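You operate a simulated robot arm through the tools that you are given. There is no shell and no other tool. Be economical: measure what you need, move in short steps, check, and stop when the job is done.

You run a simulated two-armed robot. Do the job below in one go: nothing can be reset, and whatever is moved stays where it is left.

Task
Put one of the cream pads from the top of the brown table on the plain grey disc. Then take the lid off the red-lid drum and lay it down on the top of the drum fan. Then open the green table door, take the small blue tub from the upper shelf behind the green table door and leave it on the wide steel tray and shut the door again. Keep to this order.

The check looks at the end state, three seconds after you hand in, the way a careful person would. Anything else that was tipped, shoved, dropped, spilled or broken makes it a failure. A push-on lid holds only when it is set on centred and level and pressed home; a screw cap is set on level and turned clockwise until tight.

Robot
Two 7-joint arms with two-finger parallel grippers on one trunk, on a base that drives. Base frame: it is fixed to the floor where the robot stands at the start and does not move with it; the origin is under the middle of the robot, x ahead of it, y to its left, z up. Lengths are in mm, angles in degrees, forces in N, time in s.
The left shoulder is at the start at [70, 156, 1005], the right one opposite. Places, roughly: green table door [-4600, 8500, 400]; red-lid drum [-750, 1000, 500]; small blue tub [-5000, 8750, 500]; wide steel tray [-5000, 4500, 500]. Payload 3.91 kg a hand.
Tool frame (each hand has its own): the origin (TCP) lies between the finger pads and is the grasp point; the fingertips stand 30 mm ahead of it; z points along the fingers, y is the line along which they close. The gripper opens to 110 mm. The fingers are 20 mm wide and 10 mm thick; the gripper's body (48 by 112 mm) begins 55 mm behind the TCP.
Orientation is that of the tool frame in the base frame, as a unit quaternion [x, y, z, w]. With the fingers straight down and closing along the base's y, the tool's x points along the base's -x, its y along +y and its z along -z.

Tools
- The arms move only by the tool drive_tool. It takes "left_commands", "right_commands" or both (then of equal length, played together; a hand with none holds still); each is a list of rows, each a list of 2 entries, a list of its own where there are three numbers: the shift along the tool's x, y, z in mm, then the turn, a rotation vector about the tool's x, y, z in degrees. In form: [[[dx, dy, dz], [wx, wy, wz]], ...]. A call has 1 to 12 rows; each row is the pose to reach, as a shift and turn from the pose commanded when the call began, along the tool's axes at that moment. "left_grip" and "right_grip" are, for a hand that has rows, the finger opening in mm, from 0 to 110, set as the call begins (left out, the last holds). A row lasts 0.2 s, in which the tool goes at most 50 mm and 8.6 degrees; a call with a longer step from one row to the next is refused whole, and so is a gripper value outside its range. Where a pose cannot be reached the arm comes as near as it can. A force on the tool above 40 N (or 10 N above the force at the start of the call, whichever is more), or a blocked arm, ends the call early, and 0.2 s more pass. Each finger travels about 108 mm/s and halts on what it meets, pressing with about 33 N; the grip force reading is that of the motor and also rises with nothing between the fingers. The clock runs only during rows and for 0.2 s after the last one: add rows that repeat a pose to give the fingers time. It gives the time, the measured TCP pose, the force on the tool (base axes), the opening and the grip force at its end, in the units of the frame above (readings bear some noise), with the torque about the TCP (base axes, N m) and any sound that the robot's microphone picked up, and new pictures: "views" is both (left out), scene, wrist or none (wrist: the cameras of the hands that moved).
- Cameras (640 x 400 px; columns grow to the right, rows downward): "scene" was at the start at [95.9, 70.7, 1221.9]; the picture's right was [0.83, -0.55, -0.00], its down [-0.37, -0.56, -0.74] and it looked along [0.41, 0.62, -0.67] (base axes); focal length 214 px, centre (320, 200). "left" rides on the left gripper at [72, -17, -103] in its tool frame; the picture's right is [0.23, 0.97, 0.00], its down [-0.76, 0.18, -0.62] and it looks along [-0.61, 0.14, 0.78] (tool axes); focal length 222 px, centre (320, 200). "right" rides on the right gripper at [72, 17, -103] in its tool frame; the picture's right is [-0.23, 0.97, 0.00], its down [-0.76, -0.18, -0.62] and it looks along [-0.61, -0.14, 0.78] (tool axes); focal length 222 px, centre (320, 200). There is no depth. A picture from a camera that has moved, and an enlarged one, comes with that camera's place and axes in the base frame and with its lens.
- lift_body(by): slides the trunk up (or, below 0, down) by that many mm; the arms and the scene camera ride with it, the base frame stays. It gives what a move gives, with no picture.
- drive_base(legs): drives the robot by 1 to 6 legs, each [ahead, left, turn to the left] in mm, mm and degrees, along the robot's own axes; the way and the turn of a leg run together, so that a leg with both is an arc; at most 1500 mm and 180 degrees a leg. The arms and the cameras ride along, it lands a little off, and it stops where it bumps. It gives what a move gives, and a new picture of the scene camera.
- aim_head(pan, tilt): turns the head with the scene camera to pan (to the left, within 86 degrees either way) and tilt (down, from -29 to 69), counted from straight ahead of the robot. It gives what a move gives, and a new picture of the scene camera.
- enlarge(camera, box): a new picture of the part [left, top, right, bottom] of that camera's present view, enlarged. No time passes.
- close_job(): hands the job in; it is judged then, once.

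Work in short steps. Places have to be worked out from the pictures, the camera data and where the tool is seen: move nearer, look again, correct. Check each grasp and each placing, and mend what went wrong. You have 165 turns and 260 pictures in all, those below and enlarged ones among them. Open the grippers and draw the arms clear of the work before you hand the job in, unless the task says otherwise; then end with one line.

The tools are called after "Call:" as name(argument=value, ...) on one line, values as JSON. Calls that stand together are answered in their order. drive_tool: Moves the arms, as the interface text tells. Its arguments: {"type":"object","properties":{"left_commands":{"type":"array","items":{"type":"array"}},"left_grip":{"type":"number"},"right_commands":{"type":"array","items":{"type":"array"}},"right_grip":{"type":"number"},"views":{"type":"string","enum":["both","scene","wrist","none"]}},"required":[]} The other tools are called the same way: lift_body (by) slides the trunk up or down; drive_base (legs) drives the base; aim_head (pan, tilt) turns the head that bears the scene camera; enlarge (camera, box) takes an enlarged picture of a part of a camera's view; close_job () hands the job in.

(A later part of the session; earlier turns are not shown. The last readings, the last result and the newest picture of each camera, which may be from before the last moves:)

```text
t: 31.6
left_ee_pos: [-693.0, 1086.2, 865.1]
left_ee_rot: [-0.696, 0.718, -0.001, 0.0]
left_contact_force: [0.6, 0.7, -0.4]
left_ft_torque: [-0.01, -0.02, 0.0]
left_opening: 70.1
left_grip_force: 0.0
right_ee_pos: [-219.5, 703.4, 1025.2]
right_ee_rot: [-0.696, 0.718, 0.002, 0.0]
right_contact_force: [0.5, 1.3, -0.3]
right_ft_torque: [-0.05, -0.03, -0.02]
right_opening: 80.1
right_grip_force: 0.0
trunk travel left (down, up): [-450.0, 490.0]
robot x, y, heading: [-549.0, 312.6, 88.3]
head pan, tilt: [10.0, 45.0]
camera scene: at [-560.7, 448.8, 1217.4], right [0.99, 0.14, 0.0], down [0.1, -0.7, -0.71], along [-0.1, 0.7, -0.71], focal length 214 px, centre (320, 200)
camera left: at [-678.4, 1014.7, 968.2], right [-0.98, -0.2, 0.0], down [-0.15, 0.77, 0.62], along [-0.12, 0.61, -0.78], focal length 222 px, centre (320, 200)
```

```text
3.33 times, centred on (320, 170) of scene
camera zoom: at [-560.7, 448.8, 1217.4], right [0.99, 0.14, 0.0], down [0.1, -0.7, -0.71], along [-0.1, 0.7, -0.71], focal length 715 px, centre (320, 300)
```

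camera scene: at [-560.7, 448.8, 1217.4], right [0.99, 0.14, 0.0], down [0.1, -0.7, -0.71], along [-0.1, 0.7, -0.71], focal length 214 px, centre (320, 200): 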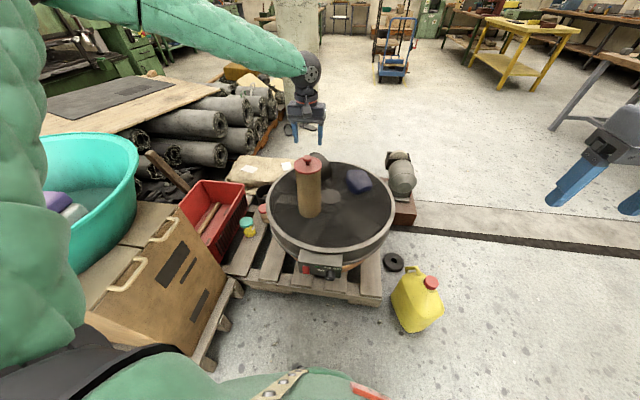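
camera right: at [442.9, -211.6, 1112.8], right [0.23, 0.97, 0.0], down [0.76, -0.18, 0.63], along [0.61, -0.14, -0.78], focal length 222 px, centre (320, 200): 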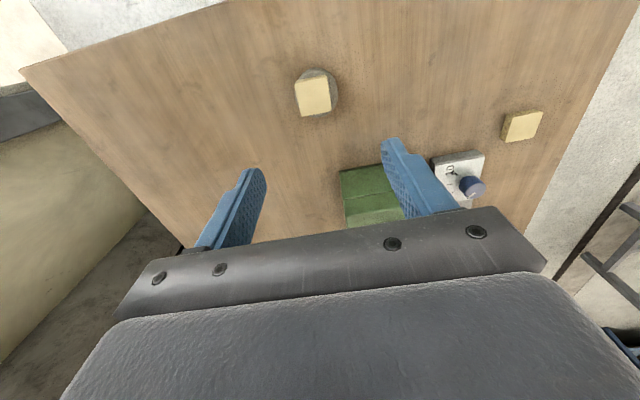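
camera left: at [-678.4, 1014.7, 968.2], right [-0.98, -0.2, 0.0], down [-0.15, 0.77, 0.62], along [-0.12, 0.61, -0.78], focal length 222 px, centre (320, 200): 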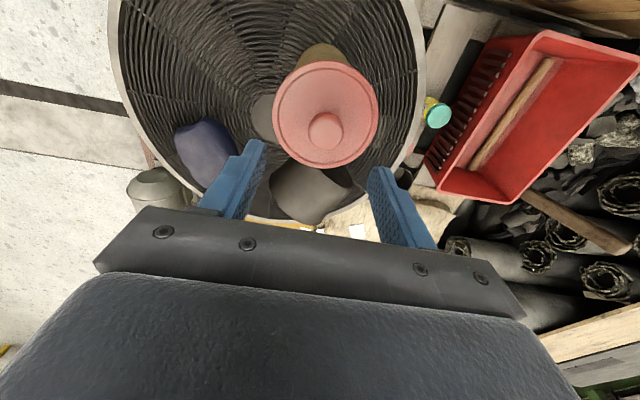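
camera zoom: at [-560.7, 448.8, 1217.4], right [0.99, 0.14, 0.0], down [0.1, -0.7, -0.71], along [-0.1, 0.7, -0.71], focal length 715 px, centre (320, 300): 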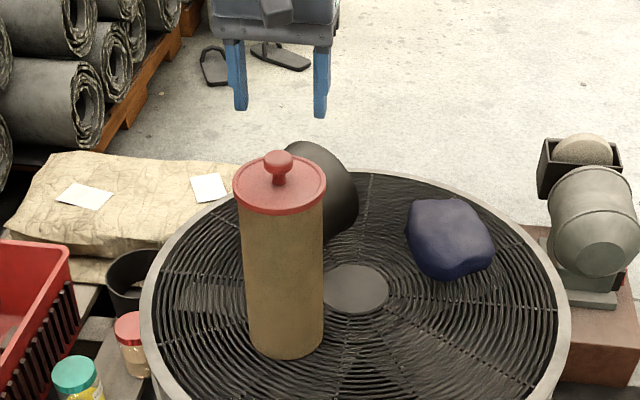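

Knob top refined to (-695,1079,788), lid surface ~750. I correct 7 mm back and lower so the cap is between the pads.

Call:
drive_tool(left_commands=[[[7, 2, 20], [0, 0, 0]], [[7, 2, 50], [0, 0, 0]], [[7, 2, 65], [0, 0, 0]]])

Call:
enlarge(camera="scene", box=[280, 130, 340, 180])

```text
t: 32.4
left_ee_pos: [-697.3, 1076.6, 800.4]
left_ee_rot: [-0.696, 0.718, 0.0, 0.0]
left_contact_force: [-0.3, 0.4, 0.1]
left_ft_torque: [-0.01, 0.03, -0.01]
left_opening: 70.1
left_grip_force: 0.0
right_ee_pos: [-218.6, 703.3, 1026.4]
right_ee_rot: [-0.696, 0.718, 0.002, 0.002]
right_contact_force: [-0.5, -0.8, 0.8]
right_ft_torque: [0.0, -0.02, 0.01]
right_opening: 80.2
right_grip_force: 0.0
trunk travel left (down, up): [-450.0, 490.0]
robot x, y, heading: [-550.7, 316.1, 88.2]
head pan, tilt: [10.0, 45.0]
camera scene: at [-560.6, 447.8, 1217.5], right [0.99, 0.14, 0.0], down [0.1, -0.7, -0.71], along [-0.1, 0.7, -0.71], focal length 214 px, centre (320, 200)
camera left: at [-682.4, 1005.1, 903.8], right [-0.98, -0.2, 0.0], down [-0.15, 0.77, 0.62], along [-0.12, 0.61, -0.78], focal length 222 px, centre (320, 200)
```

scene: 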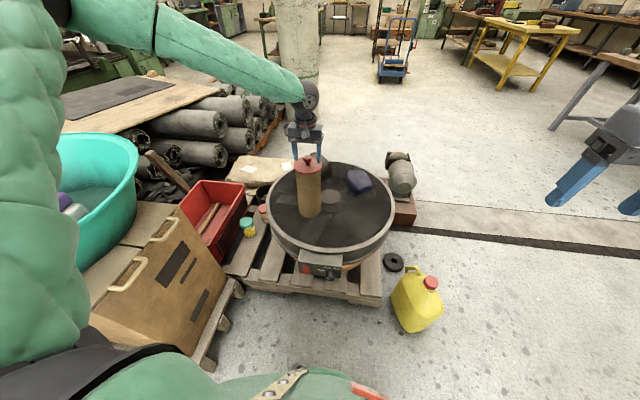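
left: 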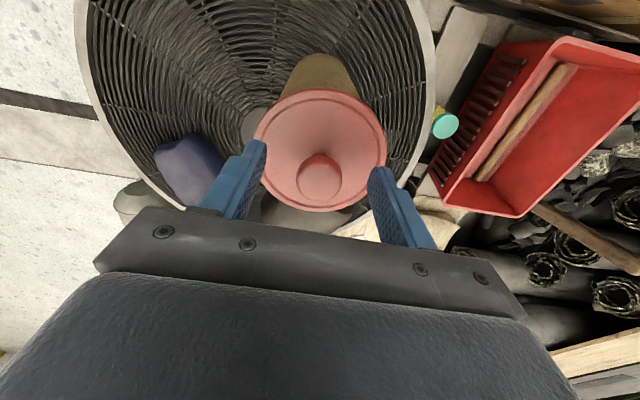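

```text
8.00 times, centred on (310, 155) of scene
camera zoom: at [-560.6, 447.8, 1217.5], right [0.99, 0.14, 0.0], down [0.1, -0.7, -0.71], along [-0.1, 0.7, -0.71], focal length 1716 px, centre (400, 560)
```

zoom: 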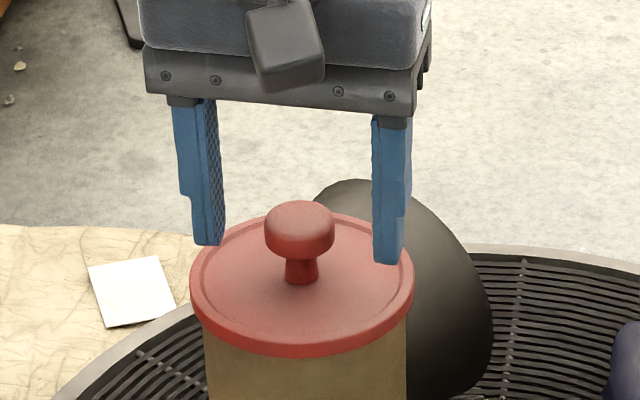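

The knob is centred between the fingers. I lower 14 mm and close on the knob.

Call:
drive_tool(left_commands=[[[0, 0, 7], [0, 0, 0]], [[0, 0, 14], [0, 0, 0]]], views="none")

Call:
drive_tool(left_commands=[[[0, 0, 0], [0, 0, 0]], [[0, 0, 0], [0, 0, 0]], [[0, 0, 0], [0, 0, 0]]], left_grip=10, views="wrist")

Call:
enlarge(camera="scene", box=[280, 130, 340, 180])

```text
t: 33.0
left_ee_pos: [-697.0, 1077.0, 785.8]
left_ee_rot: [-0.696, 0.718, -0.001, -0.001]
left_contact_force: [0.7, -0.2, 0.8]
left_ft_torque: [0.01, -0.02, -0.03]
left_opening: 69.7
left_grip_force: 0.1
right_ee_pos: [-218.9, 702.1, 1024.7]
right_ee_rot: [-0.696, 0.718, 0.003, 0.001]
right_contact_force: [-0.8, 0.1, 0.2]
right_ft_torque: [0.06, -0.02, -0.02]
right_opening: 80.1
right_grip_force: 0.0
trunk travel left (down, up): [-450.0, 490.0]
robot x, y, heading: [-550.9, 313.4, 88.0]
head pan, tilt: [10.0, 45.0]
```

```text
t: 33.8
left_ee_pos: [-696.4, 1077.2, 786.5]
left_ee_rot: [-0.696, 0.718, -0.001, -0.001]
left_contact_force: [-3.4, 2.6, 0.5]
left_ft_torque: [0.08, 0.12, 0.04]
left_opening: 29.5
left_grip_force: 32.8
right_ee_pos: [-219.0, 703.0, 1026.5]
right_ee_rot: [-0.696, 0.718, 0.002, 0.0]
right_contact_force: [-0.4, 0.1, 0.2]
right_ft_torque: [0.04, -0.04, 0.0]
right_opening: 80.2
right_grip_force: 0.0
trunk travel left (down, up): [-450.0, 490.0]
robot x, y, heading: [-553.3, 316.4, 88.1]
head pan, tilt: [10.0, 45.0]
heard: snap
camera left: at [-683.4, 1005.3, 889.3], right [-0.98, -0.2, 0.0], down [-0.15, 0.77, 0.62], along [-0.12, 0.61, -0.78], focal length 222 px, centre (320, 200)
```

left: 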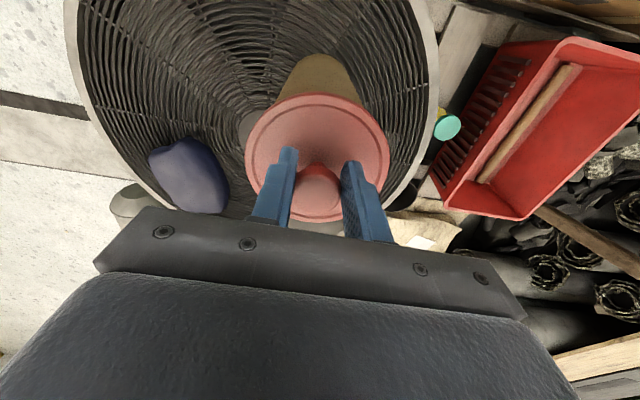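

```text
8.00 times, centred on (310, 155) of scene
camera zoom: at [-560.8, 447.7, 1217.5], right [0.99, 0.14, 0.0], down [0.1, -0.7, -0.71], along [-0.1, 0.7, -0.71], focal length 1716 px, centre (400, 560)
```

zoom: 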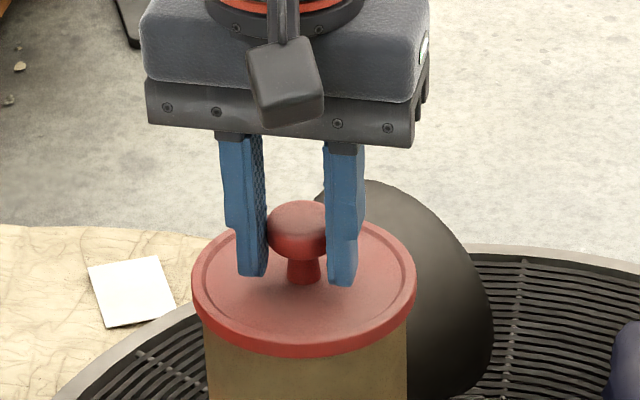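

The knob is gripped (29.5 mm); a snap was heard, likely the lid coming loose. I lift slowly by 12 mm and look.

Call:
drive_tool(left_commands=[[[0, 0, -2], [0, 0, 0]], [[0, 0, -5], [0, 0, 0]], [[0, 0, -9], [0, 0, 0]], [[0, 0, -13], [0, 0, 0]]], views="none")

Call:
enlarge(camera="scene", box=[270, 130, 350, 230])

```text
t: 34.8
left_ee_pos: [-697.8, 1077.5, 800.0]
left_ee_rot: [-0.696, 0.718, 0.0, 0.0]
left_contact_force: [0.1, 0.8, -0.8]
left_ft_torque: [0.01, 0.01, 0.0]
left_opening: 29.5
left_grip_force: 32.9
right_ee_pos: [-218.3, 702.4, 1026.1]
right_ee_rot: [-0.696, 0.718, 0.002, 0.001]
right_contact_force: [0.5, 0.2, 0.4]
right_ft_torque: [-0.02, -0.01, -0.03]
right_opening: 80.3
right_grip_force: 0.0
trunk travel left (down, up): [-450.0, 490.0]
robot x, y, heading: [-547.1, 316.3, 88.3]
head pan, tilt: [10.0, 45.0]
```

```text
4.00 times, centred on (310, 180) of scene
camera zoom: at [-560.5, 447.6, 1217.5], right [0.99, 0.14, 0.0], down [0.1, -0.7, -0.71], along [-0.1, 0.7, -0.71], focal length 858 px, centre (360, 280)
```

zoom: 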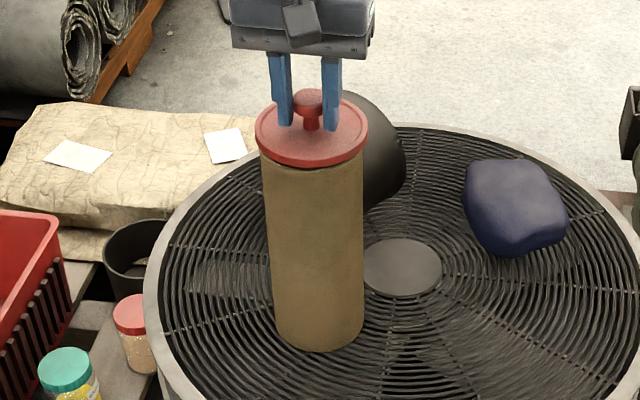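

The lid is off and the drum stays put. I raise it and carry it to the clear front-right part of the fan top, about (-520,1050).

Call:
drive_tool(left_commands=[[[0, 0, -40], [0, 0, 0]], [[0, 0, -80], [0, 0, 0]], [[0, 0, -100], [0, 0, 0]], [[5, -45, -100], [0, 0, 0]], [[11, -90, -100], [0, 0, 0]], [[17, -135, -100], [0, 0, 0]], [[22, -178, -100], [0, 0, 0]], [[22, -178, -60], [0, 0, 0]], [[22, -178, -20], [0, 0, 0]], [[22, -178, 20], [0, 0, 0]], [[22, -178, 60], [0, 0, 0]], [[22, -178, 100], [0, 0, 0]]])

```text
t: 37.4
left_ee_pos: [-630.9, 1006.9, 760.5]
left_ee_rot: [-0.695, 0.719, 0.0, 0.0]
left_contact_force: [4.3, -5.2, 1.6]
left_ft_torque: [-0.1, -0.12, -0.02]
left_opening: 29.6
left_grip_force: 33.1
left hand out of reach, approached as far as the arm can: row 6, 7, 8, 9, 10, 11, 12
right_ee_pos: [-218.4, 701.3, 1025.5]
right_ee_rot: [-0.696, 0.718, 0.002, 0.001]
right_contact_force: [-0.2, 0.1, -1.0]
right_ft_torque: [-0.02, 0.01, 0.0]
right_opening: 79.8
right_grip_force: 0.2
trunk travel left (down, up): [-450.0, 490.0]
robot x, y, heading: [-549.8, 318.7, 88.3]
head pan, tilt: [10.0, 45.0]
camera scene: at [-560.3, 447.3, 1217.6], right [0.99, 0.14, 0.0], down [0.1, -0.7, -0.71], along [-0.1, 0.7, -0.71], focal length 214 px, centre (320, 200)
camera left: at [-616.4, 934.7, 863.6], right [-0.98, -0.2, 0.0], down [-0.15, 0.77, 0.62], along [-0.12, 0.61, -0.78], focal length 222 px, centre (320, 200)
```

scene: 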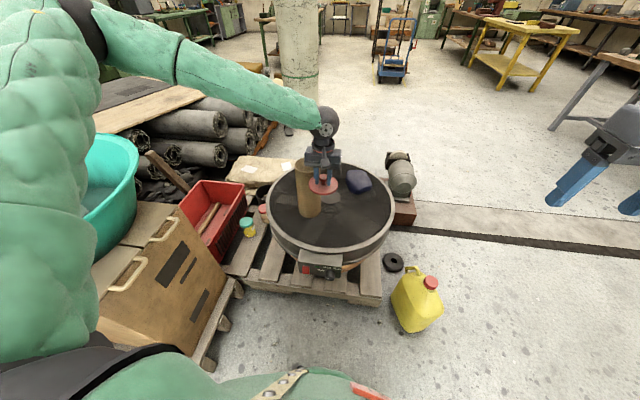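
left: 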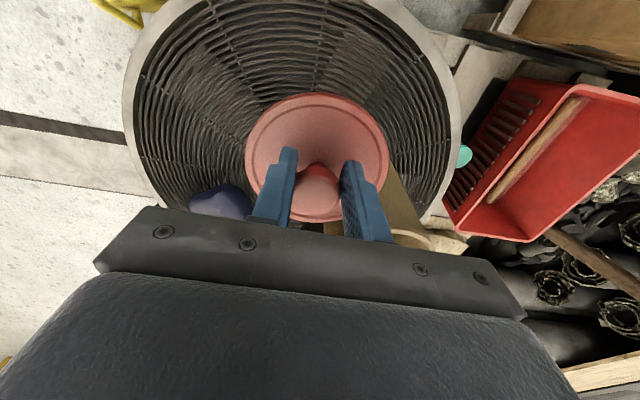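

The pose wasn't reachable and the lid is close to the drum (a few N of contact). I raise straight up right away.

Call:
drive_tool(left_commands=[[[0, 0, -40], [0, 0, 0]], [[0, 0, -80], [0, 0, 0]], [[0, 0, -120], [0, 0, 0]]])

Call:
enlarge(camera="scene", box=[260, 110, 400, 230])

```text
t: 38.2
left_ee_pos: [-628.2, 1007.5, 881.2]
left_ee_rot: [-0.695, 0.719, 0.0, 0.0]
left_contact_force: [0.4, -0.8, 0.0]
left_ft_torque: [0.03, -0.02, -0.01]
left_opening: 29.7
left_grip_force: 32.8
right_ee_pos: [-218.3, 701.6, 1025.4]
right_ee_rot: [-0.696, 0.718, 0.001, 0.0]
right_contact_force: [-0.3, -0.3, -0.2]
right_ft_torque: [0.0, -0.03, 0.02]
right_opening: 80.1
right_grip_force: 0.1
trunk travel left (down, up): [-450.0, 490.0]
robot x, y, heading: [-547.6, 314.0, 88.3]
head pan, tilt: [10.0, 45.0]
camera scene: at [-560.2, 446.5, 1217.6], right [0.99, 0.14, 0.0], down [0.1, -0.7, -0.71], along [-0.1, 0.7, -0.71], focal length 214 px, centre (320, 200)
camera left: at [-614.3, 935.3, 983.2], right [-0.98, -0.2, 0.0], down [-0.15, 0.77, 0.62], along [-0.12, 0.61, -0.78], focal length 222 px, centre (320, 200)
```

scene: 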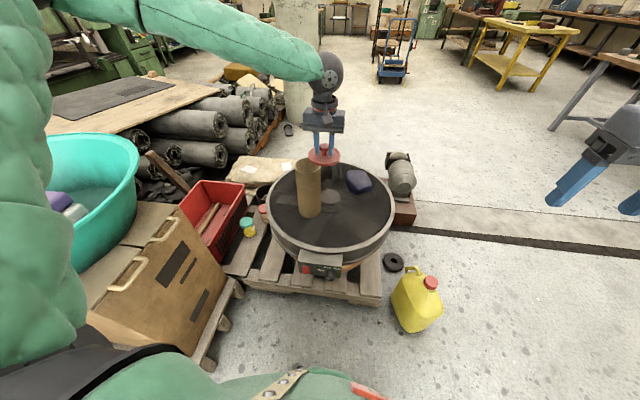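
left: 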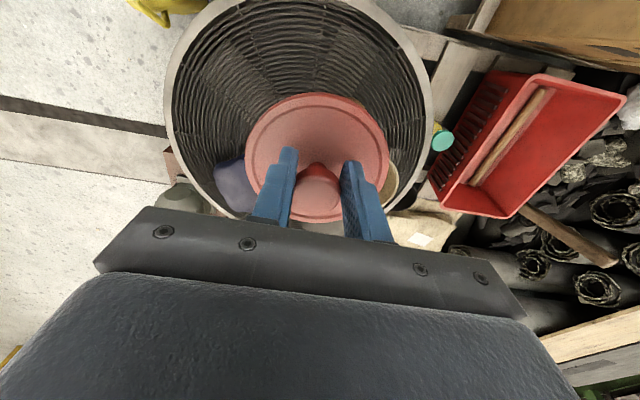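

```text
3.33 times, centred on (330, 170) of scene
camera zoom: at [-560.2, 446.5, 1217.6], right [0.99, 0.14, 0.0], down [0.1, -0.7, -0.71], along [-0.1, 0.7, -0.71], focal length 715 px, centre (287, 300)
```

zoom: 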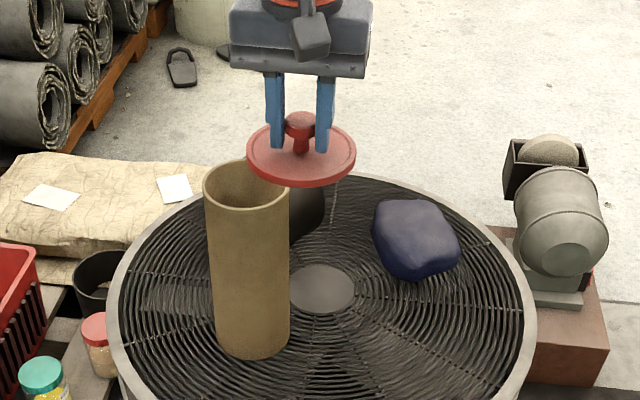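

The drum is undisturbed. I shift the base right and a little forward so the target spot falls in the left arm's reach.

Call:
drive_base(legs=[[40, -115, 0]])

```text
t: 39.5
left_ee_pos: [-510.6, 1045.4, 879.7]
left_ee_rot: [-0.695, 0.719, 0.0, -0.002]
left_contact_force: [0.5, 0.5, -0.2]
left_ft_torque: [0.0, 0.03, -0.04]
left_opening: 29.6
left_grip_force: 33.1
right_ee_pos: [-99.6, 738.9, 1025.6]
right_ee_rot: [-0.696, 0.718, 0.001, -0.001]
right_contact_force: [-0.2, 0.0, 0.9]
right_ft_torque: [0.03, -0.01, 0.01]
right_opening: 80.0
right_grip_force: 0.1
trunk travel left (down, up): [-450.0, 490.0]
robot x, y, heading: [-430.5, 352.1, 88.1]
head pan, tilt: [10.0, 45.0]
camera scene: at [-441.6, 484.7, 1217.4], right [0.99, 0.14, 0.0], down [0.1, -0.7, -0.71], along [-0.1, 0.7, -0.71], focal length 214 px, centre (320, 200)
```

scene: 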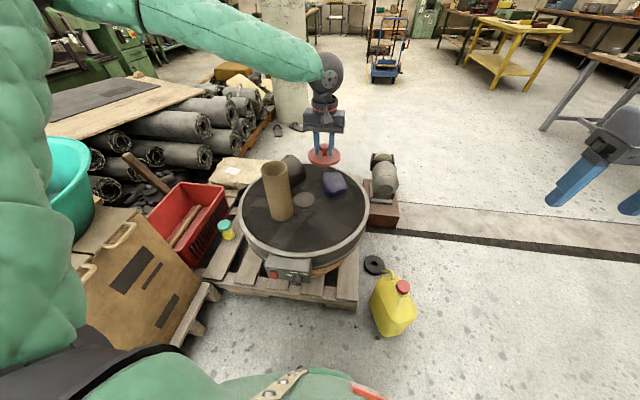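

The lid hangs over the clear part at (-511,1045). I lower it in steps.

Call:
drive_tool(left_commands=[[[0, 0, 40], [0, 0, 0]], [[0, 0, 80], [0, 0, 0]], [[0, 0, 120], [0, 0, 0]], [[0, 0, 160], [0, 0, 0]], [[0, 0, 200], [0, 0, 0]]])

```text
t: 40.7
left_ee_pos: [-545.6, 1032.5, 701.5]
left_ee_rot: [-0.695, 0.719, 0.0, 0.0]
left_contact_force: [0.6, -0.3, -0.1]
left_ft_torque: [-0.01, -0.04, -0.01]
left_opening: 29.4
left_grip_force: 33.4
left hand out of reach, approached as far as the arm can: row 4, 5
right_ee_pos: [-101.8, 737.4, 1025.6]
right_ee_rot: [-0.696, 0.718, 0.001, 0.0]
right_contact_force: [-0.2, -0.4, 0.3]
right_ft_torque: [0.0, -0.01, 0.02]
right_opening: 80.0
right_grip_force: 0.0
trunk travel left (down, up): [-450.0, 490.0]
robot x, y, heading: [-437.8, 355.1, 88.1]
head pan, tilt: [10.0, 45.0]
camera scene: at [-443.7, 484.6, 1217.4], right [0.99, 0.14, 0.0], down [0.1, -0.7, -0.71], along [-0.1, 0.7, -0.71], focal length 214 px, centre (320, 200)
camera left: at [-531.3, 960.5, 804.4], right [-0.98, -0.19, 0.0], down [-0.15, 0.77, 0.62], along [-0.12, 0.61, -0.78], focal length 222 px, centre (320, 200)
```

scene: 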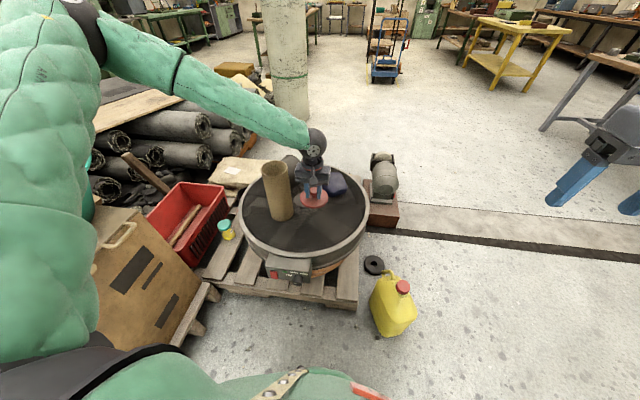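
left: 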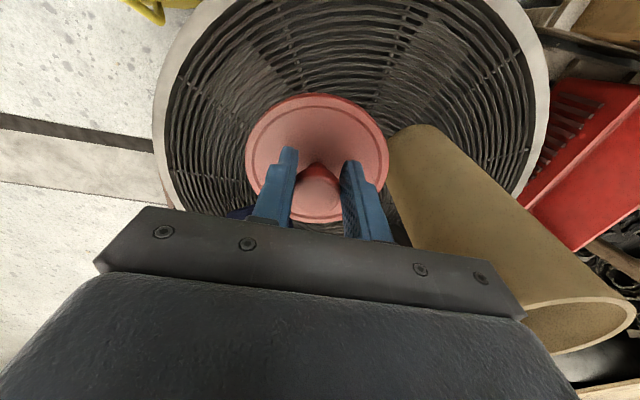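

The arm runs out of reach low down, so I lower the trunk instead, straight down from this clear spot.

Call:
lift_body(by=-120)

Call:
drive_tool(left_commands=[[[0, 0, 0], [0, 0, 0]]])

Call:
enlarge(camera="scene", box=[230, 130, 380, 270])

```text
t: 42.2
left_ee_pos: [-545.0, 1031.8, 582.7]
left_ee_rot: [-0.696, 0.718, -0.001, 0.0]
left_contact_force: [0.7, -0.3, -0.8]
left_ft_torque: [-0.02, 0.0, 0.01]
left_opening: 29.6
left_grip_force: 33.0
right_ee_pos: [-100.9, 737.9, 906.6]
right_ee_rot: [-0.696, 0.718, 0.002, 0.001]
right_contact_force: [0.1, 1.3, 0.2]
right_ft_torque: [0.01, 0.01, 0.0]
right_opening: 80.1
right_grip_force: 0.0
trunk travel left (down, up): [-330.0, 610.0]
robot x, y, heading: [-434.3, 350.4, 88.1]
head pan, tilt: [10.0, 45.0]
```

```text
t: 42.6
left_ee_pos: [-544.7, 1031.3, 581.2]
left_ee_rot: [-0.695, 0.719, 0.001, -0.001]
left_contact_force: [0.2, -0.7, 0.2]
left_ft_torque: [-0.02, -0.02, 0.04]
left_opening: 29.4
left_grip_force: 33.5
right_ee_pos: [-101.9, 738.0, 906.1]
right_ee_rot: [-0.696, 0.718, 0.002, 0.001]
right_contact_force: [-0.3, -0.4, -0.6]
right_ft_torque: [-0.01, -0.04, -0.02]
right_opening: 80.2
right_grip_force: 0.1
trunk travel left (down, up): [-330.0, 610.0]
robot x, y, heading: [-430.0, 353.5, 88.1]
head pan, tilt: [10.0, 45.0]
camera scene: at [-443.5, 484.1, 1097.5], right [0.99, 0.14, 0.0], down [0.1, -0.7, -0.71], along [-0.1, 0.7, -0.71], focal length 214 px, centre (320, 200)
camera left: at [-531.1, 960.2, 684.9], right [-0.98, -0.19, 0.0], down [-0.15, 0.77, 0.62], along [-0.12, 0.61, -0.78], focal length 222 px, centre (320, 200)
```

scene: 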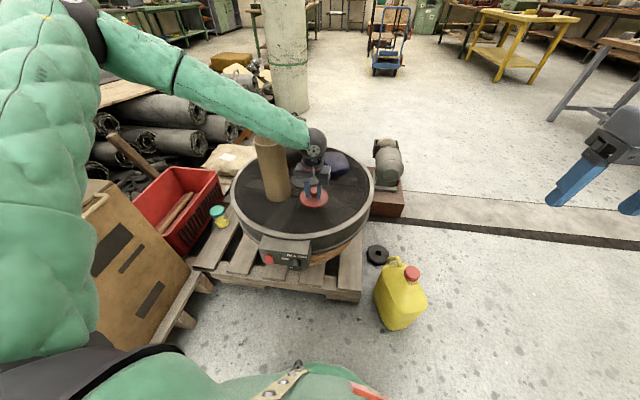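
left: 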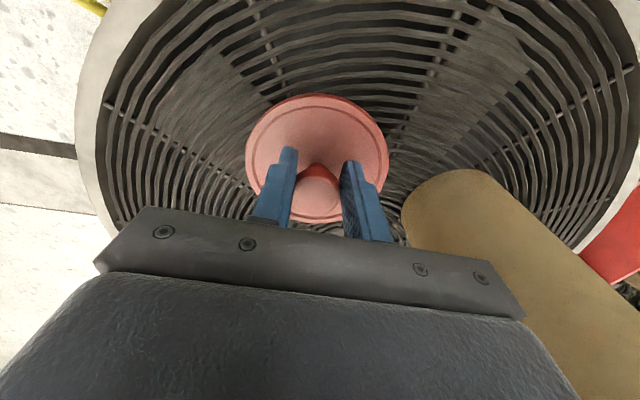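

```text
2.86 times, centred on (305, 200) of scene
camera zoom: at [-443.5, 484.1, 1097.5], right [0.99, 0.14, 0.0], down [0.1, -0.7, -0.71], along [-0.1, 0.7, -0.71], focal length 613 px, centre (363, 200)
```

zoom: 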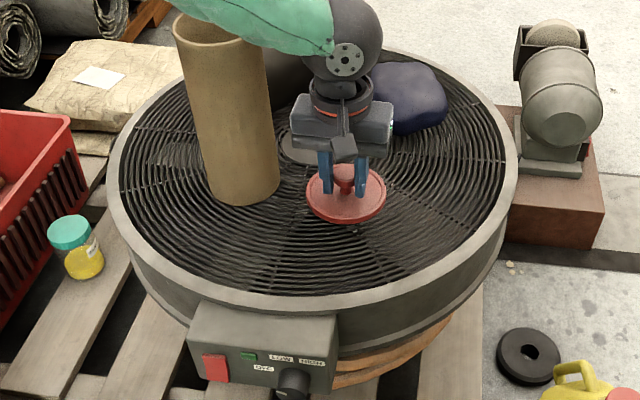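

The forearm passes close over the drum's top, so I shift the base 50 mm right and 20 mm forward before lowering further.

Call:
drive_base(legs=[[20, -55, 0]])

Call:
enlarge(camera="scene", box=[210, 110, 360, 230])

```text
t: 43.5
left_ee_pos: [-486.4, 1051.1, 580.7]
left_ee_rot: [-0.695, 0.719, 0.0, -0.001]
left_contact_force: [-0.1, 1.0, -1.4]
left_ft_torque: [-0.03, 0.01, -0.02]
left_opening: 29.4
left_grip_force: 32.9
right_ee_pos: [-43.4, 756.4, 905.6]
right_ee_rot: [-0.696, 0.718, 0.002, 0.0]
right_contact_force: [-0.2, 0.5, 0.8]
right_ft_torque: [0.01, 0.01, 0.0]
right_opening: 79.9
right_grip_force: 0.1
trunk travel left (down, up): [-330.0, 610.0]
robot x, y, heading: [-377.6, 368.8, 88.1]
head pan, tilt: [10.0, 45.0]
camera scene: at [-386.3, 502.6, 1097.4], right [0.99, 0.14, 0.0], down [0.1, -0.7, -0.71], along [-0.1, 0.7, -0.71], focal length 214 px, centre (320, 200)
```

scene: 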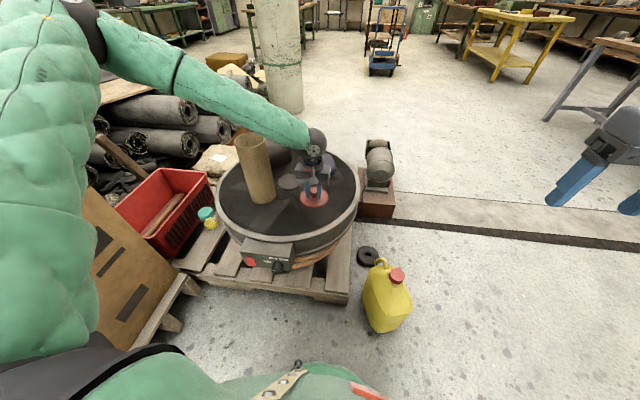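

```text
3.33 times, centred on (285, 170) of scene
camera zoom: at [-386.3, 502.6, 1097.4], right [0.99, 0.14, 0.0], down [0.1, -0.7, -0.71], along [-0.1, 0.7, -0.71], focal length 715 px, centre (437, 300)
```

zoom: 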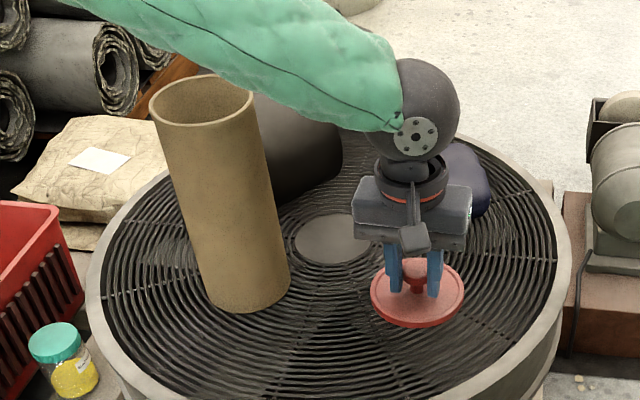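

Now clear of the drum. I lower the trunk 30 mm, then ease down.

Call:
lift_body(by=-32)

Call:
enlarge(camera="scene", box=[260, 130, 360, 220])

```text
t: 44.3
left_ee_pos: [-488.0, 1050.6, 550.0]
left_ee_rot: [-0.695, 0.719, 0.0, 0.0]
left_contact_force: [-0.2, -0.7, -0.8]
left_ft_torque: [0.0, -0.01, 0.01]
left_opening: 29.2
left_grip_force: 32.7
right_ee_pos: [-45.1, 755.5, 874.1]
right_ee_rot: [-0.695, 0.719, 0.001, 0.001]
right_contact_force: [0.8, -0.9, -0.5]
right_ft_torque: [0.06, -0.01, 0.03]
right_opening: 80.0
right_grip_force: 0.1
trunk travel left (down, up): [-298.0, 642.0]
robot x, y, heading: [-378.3, 369.6, 88.3]
head pan, tilt: [10.0, 45.0]
```

```text
4.44 times, centred on (310, 175) of scene
camera zoom: at [-387.5, 502.0, 1065.7], right [0.99, 0.14, 0.0], down [0.1, -0.7, -0.71], along [-0.1, 0.7, -0.71], focal length 953 px, centre (364, 311)
```

zoom: 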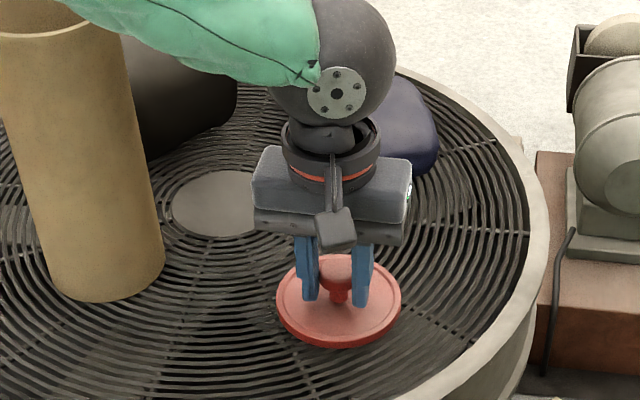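

Close to the grille. I ease down with the arm in 3 mm steps until contact.

Call:
drive_tool(left_commands=[[[0, 0, 3], [0, 0, 0]], [[0, 0, 6], [0, 0, 0]], [[0, 0, 9], [0, 0, 0]], [[0, 0, 12], [0, 0, 0]], [[0, 0, 15], [0, 0, 0]]], views="wrist")

Call:
enlarge(camera="scene", box=[270, 150, 350, 210])

```text
t: 45.5
left_ee_pos: [-490.8, 1049.3, 544.8]
left_ee_rot: [-0.695, 0.719, 0.0, 0.003]
left_contact_force: [6.1, 6.6, 24.7]
left_ft_torque: [0.26, -0.17, -0.05]
left_opening: 29.3
left_grip_force: 32.6
left hand out of reach, approached as far as the arm can: row 2, 3, 4, 5
right_ee_pos: [-44.6, 756.1, 873.8]
right_ee_rot: [-0.695, 0.719, 0.002, 0.001]
right_contact_force: [-1.3, 1.0, 0.1]
right_ft_torque: [0.04, -0.01, 0.0]
right_opening: 80.0
right_grip_force: 0.2
trunk travel left (down, up): [-298.0, 642.0]
robot x, y, heading: [-379.3, 368.2, 88.1]
head pan, tilt: [10.0, 45.0]
camera left: at [-478.0, 976.2, 647.4], right [-0.98, -0.19, 0.0], down [-0.15, 0.77, 0.63], along [-0.12, 0.61, -0.78], focal length 222 px, centre (320, 200)
```

left: 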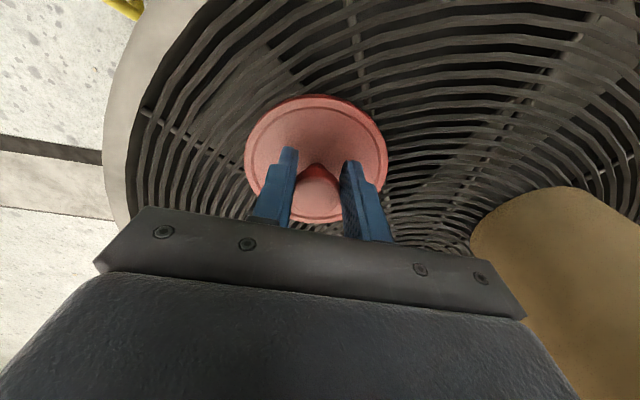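

```text
6.67 times, centred on (310, 180) of scene
camera zoom: at [-386.9, 501.2, 1066.0], right [0.99, 0.14, 0.0], down [0.1, -0.7, -0.71], along [-0.1, 0.7, -0.71], focal length 1430 px, centre (387, 333)
```

zoom: 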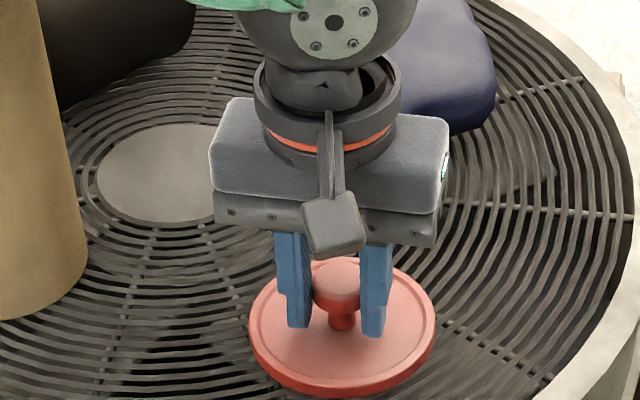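

Contact at 25 N: the lid rests on the grille. I relieve a few mm, open the fingers, and rise.

Call:
drive_tool(left_commands=[[[0, 0, -2], [0, 0, 0]]], views="none")

Call:
drive_tool(left_commands=[[[0, 0, 0], [0, 0, 0]], [[0, 0, 0], [0, 0, 0]], [[0, 0, 0], [0, 0, 0]]], left_grip=75, views="wrist")

```text
t: 45.9
left_ee_pos: [-491.9, 1048.3, 544.4]
left_ee_rot: [-0.695, 0.719, 0.0, 0.0]
left_contact_force: [4.9, 5.1, 18.4]
left_ft_torque: [0.47, -0.16, -0.12]
left_opening: 29.3
left_grip_force: 33.5
right_ee_pos: [-43.8, 755.2, 874.3]
right_ee_rot: [-0.695, 0.719, 0.002, 0.0]
right_contact_force: [0.3, -0.3, -0.2]
right_ft_torque: [0.01, -0.02, 0.0]
right_opening: 80.1
right_grip_force: 0.1
trunk travel left (down, up): [-298.0, 642.0]
robot x, y, heading: [-373.3, 372.1, 88.2]
head pan, tilt: [10.0, 45.0]
```

```text
t: 46.7
left_ee_pos: [-491.7, 1047.7, 543.7]
left_ee_rot: [-0.695, 0.719, 0.0, -0.001]
left_contact_force: [-1.1, -0.2, -0.7]
left_ft_torque: [0.02, 0.03, 0.0]
left_opening: 75.0
left_grip_force: 0.0
right_ee_pos: [-44.5, 756.5, 874.3]
right_ee_rot: [-0.696, 0.718, 0.002, 0.0]
right_contact_force: [-0.1, 0.4, 0.2]
right_ft_torque: [-0.05, -0.01, -0.02]
right_opening: 80.0
right_grip_force: 0.1
trunk travel left (down, up): [-298.0, 642.0]
robot x, y, heading: [-375.0, 369.4, 88.1]
head pan, tilt: [10.0, 45.0]
camera left: at [-479.0, 975.9, 647.0], right [-0.98, -0.19, 0.0], down [-0.15, 0.77, 0.62], along [-0.12, 0.61, -0.78], focal length 222 px, centre (320, 200)
```

left: 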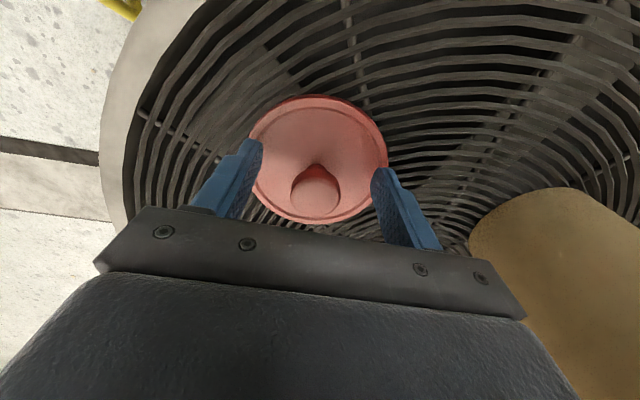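

Released. I raise straight up by the trunk.

Call:
lift_body(by=300)

Call:
enlarge(camera="scene", box=[200, 150, 440, 350])

```text
t: 49.7
left_ee_pos: [-492.5, 1048.0, 844.4]
left_ee_rot: [-0.695, 0.719, 0.0, 0.0]
left_contact_force: [-0.3, 0.6, -0.1]
left_ft_torque: [-0.03, 0.03, 0.01]
left_opening: 75.1
left_grip_force: 0.1
right_ee_pos: [-43.8, 756.8, 1172.6]
right_ee_rot: [-0.695, 0.719, 0.001, 0.0]
right_contact_force: [0.1, 0.1, 0.7]
right_ft_torque: [0.04, -0.04, 0.01]
right_opening: 80.1
right_grip_force: 0.2
trunk travel left (down, up): [-598.0, 342.0]
robot x, y, heading: [-378.6, 369.6, 88.2]
head pan, tilt: [10.0, 45.0]
```

```text
2.00 times, centred on (320, 250) of scene
camera zoom: at [-387.4, 502.6, 1365.4], right [0.99, 0.14, 0.0], down [0.1, -0.7, -0.71], along [-0.1, 0.7, -0.71], focal length 429 px, centre (320, 100)
```

zoom: 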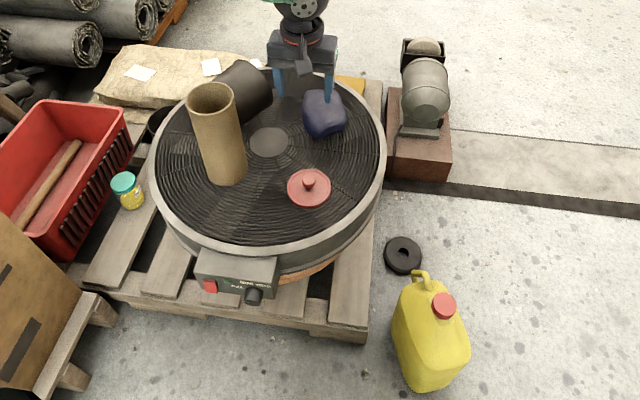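

The lid lies on the fan, everything else undisturbed. I retract the left hand, then back off and look toward the far goals.

Call:
drive_tool(left_commands=[[[0, 0, -45], [0, 0, 0]], [[0, 0, -90], [0, 0, 0]], [[0, 0, -135], [0, 0, 0]], [[45, 20, -150], [0, 0, 0]], [[90, 40, -150], [0, 0, 0]], [[135, 60, -150], [0, 0, 0]], [[175, 80, -150], [0, 0, 0]], [[215, 100, -150], [0, 0, 0]], [[250, 120, -150], [0, 0, 0]]], views="none")

Call:
drive_base(legs=[[-200, 0, 0], [0, -550, 0]])

Call:
aim_head(pan=20, tilt=15)

```text
refused: row 4 steps farther than a row can; nothing moved
```

```text
t: 54.0
left_ee_pos: [57.2, 830.2, 845.2]
left_ee_rot: [-0.691, 0.723, 0.001, 0.0]
left_contact_force: [-0.5, -0.9, -0.7]
left_ft_torque: [0.01, 0.04, 0.0]
left_opening: 75.1
left_grip_force: 0.0
right_ee_pos: [500.8, 533.8, 1174.4]
right_ee_rot: [-0.691, 0.723, 0.001, 0.0]
right_contact_force: [-0.2, -0.7, -0.5]
right_ft_torque: [0.0, -0.04, 0.0]
right_opening: 79.9
right_grip_force: 0.2
trunk travel left (down, up): [-598.0, 342.0]
robot x, y, heading: [163.8, 150.9, 87.4]
head pan, tilt: [10.0, 45.0]
camera scene: at [156.1, 282.5, 1365.5], right [0.99, 0.13, 0.0], down [0.09, -0.7, -0.71], along [-0.09, 0.7, -0.71], focal length 214 px, centre (320, 200)
```

scene: 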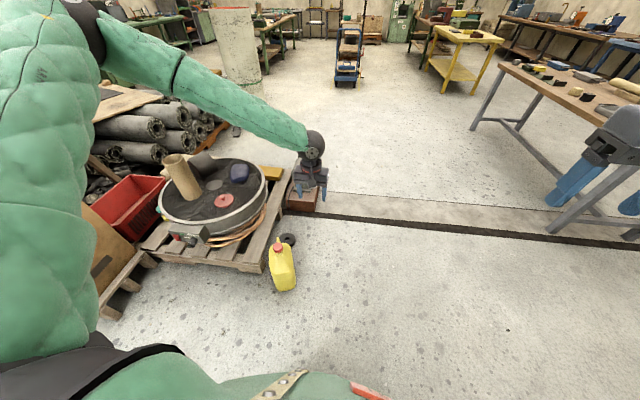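

```text
t: 55.0
left_ee_pos: [56.0, 829.7, 844.2]
left_ee_rot: [-0.691, 0.723, 0.0, 0.0]
left_contact_force: [0.8, 0.2, -0.2]
left_ft_torque: [0.01, -0.01, -0.03]
left_opening: 75.1
left_grip_force: 0.1
right_ee_pos: [500.7, 532.6, 1172.3]
right_ee_rot: [-0.692, 0.722, 0.002, 0.001]
right_contact_force: [-0.5, 1.0, -0.3]
right_ft_torque: [0.0, -0.02, -0.02]
right_opening: 79.8
right_grip_force: 0.1
trunk travel left (down, up): [-598.0, 342.0]
robot x, y, heading: [161.9, 150.2, 87.4]
head pan, tilt: [20.0, 15.0]
camera scene: at [138.1, 291.1, 1412.2], right [0.95, 0.3, 0.0], down [0.08, -0.25, -0.97], along [-0.29, 0.92, -0.26], focal length 214 px, centre (320, 200)
```

scene: 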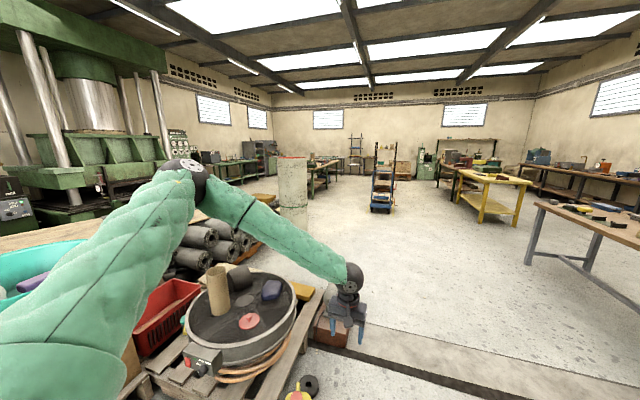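

I retract the left hand with smaller steps, then drive along the clear aisle (x≈400) past the pallet to y≈3900.

Call:
drive_tool(left_commands=[[[0, 0, -45], [0, 0, 0]], [[0, 0, -90], [0, 0, 0]], [[0, 0, -135], [0, 0, 0]], [[42, 15, -145], [0, 0, 0]], [[84, 30, -150], [0, 0, 0]], [[126, 50, -150], [0, 0, 0]], [[168, 70, -150], [0, 0, 0]], [[210, 90, -150], [0, 0, 0]], [[250, 110, -150], [0, 0, 0]]], views="none")

Call:
drive_base(legs=[[0, -200, 0], [1500, 0, 0], [1500, 0, 0], [800, 0, 0]])

Call:
aim_head(pan=60, tilt=18)

```text
t: 57.0
left_ee_pos: [-64.4, 625.4, 998.8]
left_ee_rot: [-0.691, 0.723, -0.001, 0.0]
left_contact_force: [-0.1, 0.7, -0.5]
left_ft_torque: [0.04, -0.03, -0.03]
left_opening: 75.2
left_grip_force: 0.1
left hand out of reach, approached as far as the arm can: row 9
right_ee_pos: [498.0, 533.4, 1175.0]
right_ee_rot: [-0.691, 0.722, 0.001, 0.001]
right_contact_force: [-0.2, 0.6, 1.1]
right_ft_torque: [0.01, 0.03, 0.01]
right_opening: 80.2
right_grip_force: 0.0
trunk travel left (down, up): [-598.0, 342.0]
robot x, y, heading: [166.0, 148.7, 87.4]
head pan, tilt: [20.0, 15.0]
```

```text
t: 58.0
left_ee_pos: [-41.5, 639.6, 998.5]
left_ee_rot: [-0.689, 0.725, -0.001, -0.001]
left_contact_force: [0.3, 0.6, -0.2]
left_ft_torque: [-0.07, -0.01, -0.01]
left_opening: 75.0
left_grip_force: 0.0
right_ee_pos: [522.1, 543.3, 1172.3]
right_ee_rot: [-0.688, 0.725, 0.0, 0.0]
right_contact_force: [-0.1, 0.2, 0.5]
right_ft_torque: [-0.02, -0.01, 0.0]
right_opening: 79.7
right_grip_force: 0.0
trunk travel left (down, up): [-598.0, 342.0]
robot x, y, heading: [180.3, 162.2, 87.4]
head pan, tilt: [20.0, 15.0]
stopped in leg 1: the robot was blocked; the commanded pose is now the measured one
camera scene: at [157.0, 304.7, 1412.0], right [0.96, 0.29, 0.0], down [0.08, -0.25, -0.97], along [-0.28, 0.92, -0.26], focal length 214 px, centre (320, 200)
```

scene: 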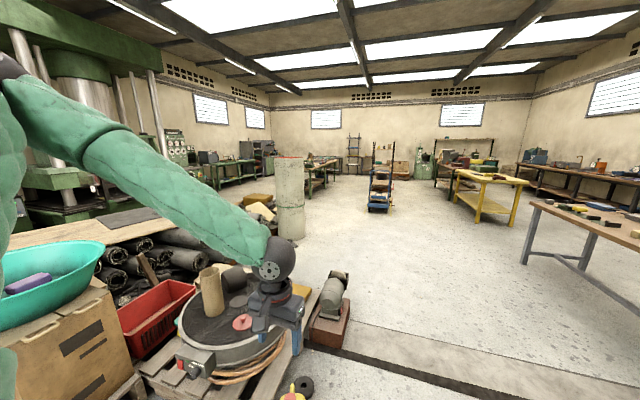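

```text
t: 59.1
left_ee_pos: [-41.4, 639.0, 999.2]
left_ee_rot: [-0.688, 0.726, 0.0, -0.001]
left_contact_force: [-0.3, 0.0, 0.4]
left_ft_torque: [0.04, -0.02, -0.01]
left_opening: 75.2
left_grip_force: 0.0
right_ee_pos: [519.8, 542.2, 1173.4]
right_ee_rot: [-0.688, 0.726, 0.001, 0.002]
right_contact_force: [-0.1, -0.3, -0.8]
right_ft_torque: [-0.03, 0.0, -0.01]
right_opening: 80.2
right_grip_force: 0.0
trunk travel left (down, up): [-598.0, 342.0]
robot x, y, heading: [181.0, 158.5, 87.3]
head pan, tilt: [60.0, 18.0]
camera scene: at [105.5, 264.0, 1407.4], right [0.54, 0.84, 0.0], down [0.26, -0.17, -0.95], along [-0.8, 0.52, -0.31], focal length 214 px, centre (320, 200)
```

scene: 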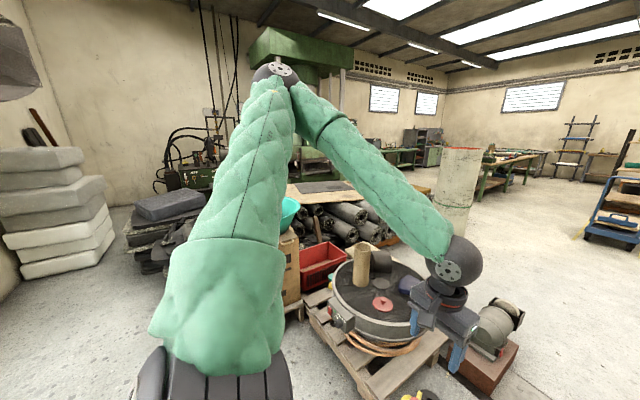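

Blocked: the base has met the brown table's leg on the right, probably. I move away to the left a bit and look at the table to make sure it is unharmed.

Call:
drive_base(legs=[[0, 60, 0]])

Call:
aim_head(pan=-80, tilt=45)

```text
t: 60.0
left_ee_pos: [-103.5, 640.8, 997.4]
left_ee_rot: [-0.689, 0.725, -0.002, 0.0]
left_contact_force: [-0.7, 0.1, 0.2]
left_ft_torque: [0.02, -0.01, 0.02]
left_opening: 74.9
left_grip_force: 0.1
right_ee_pos: [458.1, 545.1, 1174.7]
right_ee_rot: [-0.688, 0.726, 0.0, 0.002]
right_contact_force: [-0.6, 0.0, 0.1]
right_ft_torque: [-0.01, -0.03, -0.04]
right_opening: 80.0
right_grip_force: 0.1
trunk travel left (down, up): [-598.0, 342.0]
robot x, y, heading: [118.2, 165.6, 87.0]
head pan, tilt: [60.0, 18.0]
camera scene: at [42.9, 266.9, 1407.2], right [0.54, 0.84, 0.0], down [0.26, -0.17, -0.95], along [-0.8, 0.52, -0.31], focal length 214 px, centre (320, 200)
```

scene: 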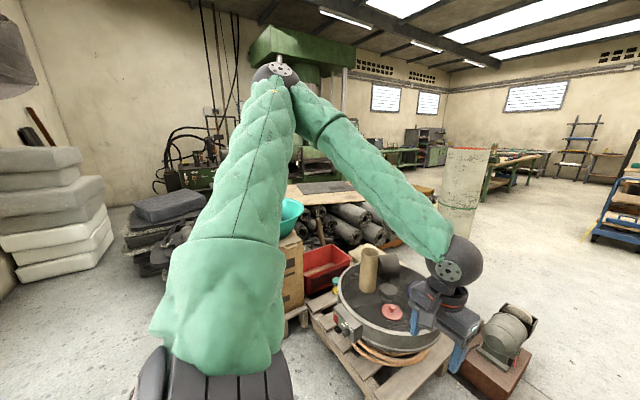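

```text
t: 62.3
left_ee_pos: [-102.2, 641.1, 999.1]
left_ee_rot: [-0.688, 0.726, 0.0, -0.001]
left_contact_force: [1.2, 0.8, 0.2]
left_ft_torque: [0.01, 0.0, -0.02]
left_opening: 74.9
left_grip_force: 0.1
right_ee_pos: [461.0, 544.7, 1173.8]
right_ee_rot: [-0.688, 0.726, 0.001, 0.001]
right_contact_force: [0.8, -0.1, 0.6]
right_ft_torque: [-0.02, -0.04, -0.01]
right_opening: 80.3
right_grip_force: 0.1
trunk travel left (down, up): [-598.0, 342.0]
robot x, y, heading: [122.3, 164.4, 87.1]
head pan, tilt: [-80.0, 45.0]
camera scene: at [205.0, 226.0, 1365.5], right [0.12, -0.99, 0.0], down [-0.7, -0.09, -0.71], along [0.7, 0.09, -0.71], focal length 214 px, centre (320, 200)
```

scene: 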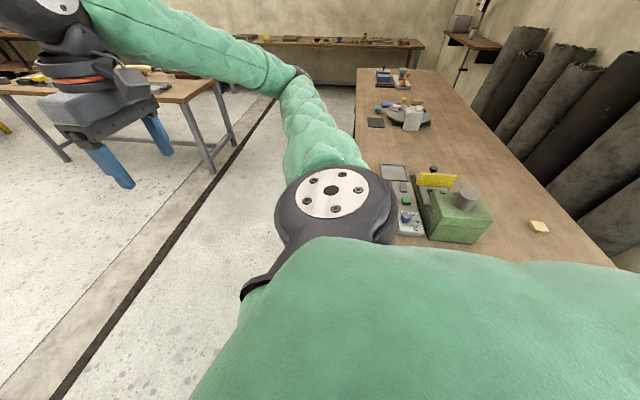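

The disc with the pad is hidden behind my shoulder; I'll check it as I leave. I go around the table corner and away from the yellow jug, then on along the aisle.

Call:
drive_base(legs=[[271, -94, 0], [180, -181, 0]])

Call:
aim_head(pan=-86, tilt=55)

```text
t: 65.7
left_ee_pos: [198.5, 1078.0, 998.6]
left_ee_rot: [-0.687, 0.727, 0.0, 0.0]
left_contact_force: [0.0, -0.5, 0.2]
left_ft_torque: [-0.03, 0.04, 0.03]
left_opening: 74.7
left_grip_force: 0.0
right_ee_pos: [762.6, 981.0, 1173.4]
right_ee_rot: [-0.688, 0.726, 0.002, 0.0]
right_contact_force: [-0.5, 0.3, -0.5]
right_ft_torque: [0.0, 0.0, 0.0]
right_opening: 80.4
right_grip_force: 0.1
trunk travel left (down, up): [-598.0, 342.0]
robot x, y, heading: [421.0, 601.7, 86.8]
head pan, tilt: [-80.0, 45.0]
camera scene: at [503.9, 663.0, 1365.4], right [0.12, -0.99, 0.0], down [-0.7, -0.09, -0.71], along [0.7, 0.08, -0.71], focal length 214 px, centre (320, 200)
```

scene: 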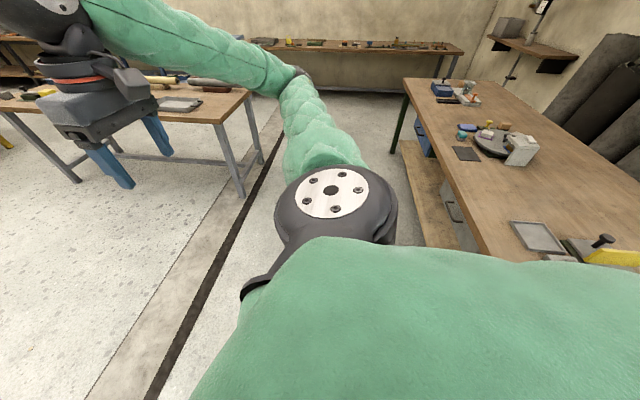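

```text
t: 66.4
left_ee_pos: [196.7, 1076.8, 999.1]
left_ee_rot: [-0.687, 0.727, -0.001, -0.001]
left_contact_force: [0.0, 0.2, 0.5]
left_ft_torque: [0.01, -0.04, -0.01]
left_opening: 75.0
left_grip_force: 0.1
right_ee_pos: [761.4, 979.6, 1174.6]
right_ee_rot: [-0.688, 0.726, 0.001, 0.002]
right_contact_force: [-0.6, 0.1, -0.5]
right_ft_torque: [-0.03, 0.04, -0.01]
right_opening: 79.9
right_grip_force: 0.2
trunk travel left (down, up): [-598.0, 342.0]
robot x, y, heading: [417.5, 605.1, 87.0]
head pan, tilt: [-85.9, 55.0]
camera scene: at [494.4, 653.2, 1352.2], right [0.02, -1.0, 0.0], down [-0.82, -0.01, -0.57], along [0.57, 0.01, -0.82], focal length 214 px, centre (320, 200)
```

scene: 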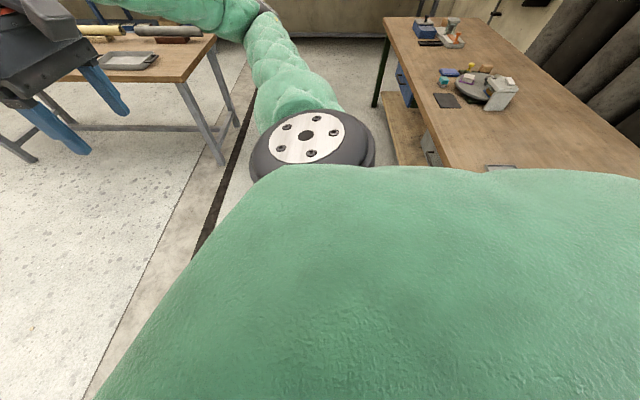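

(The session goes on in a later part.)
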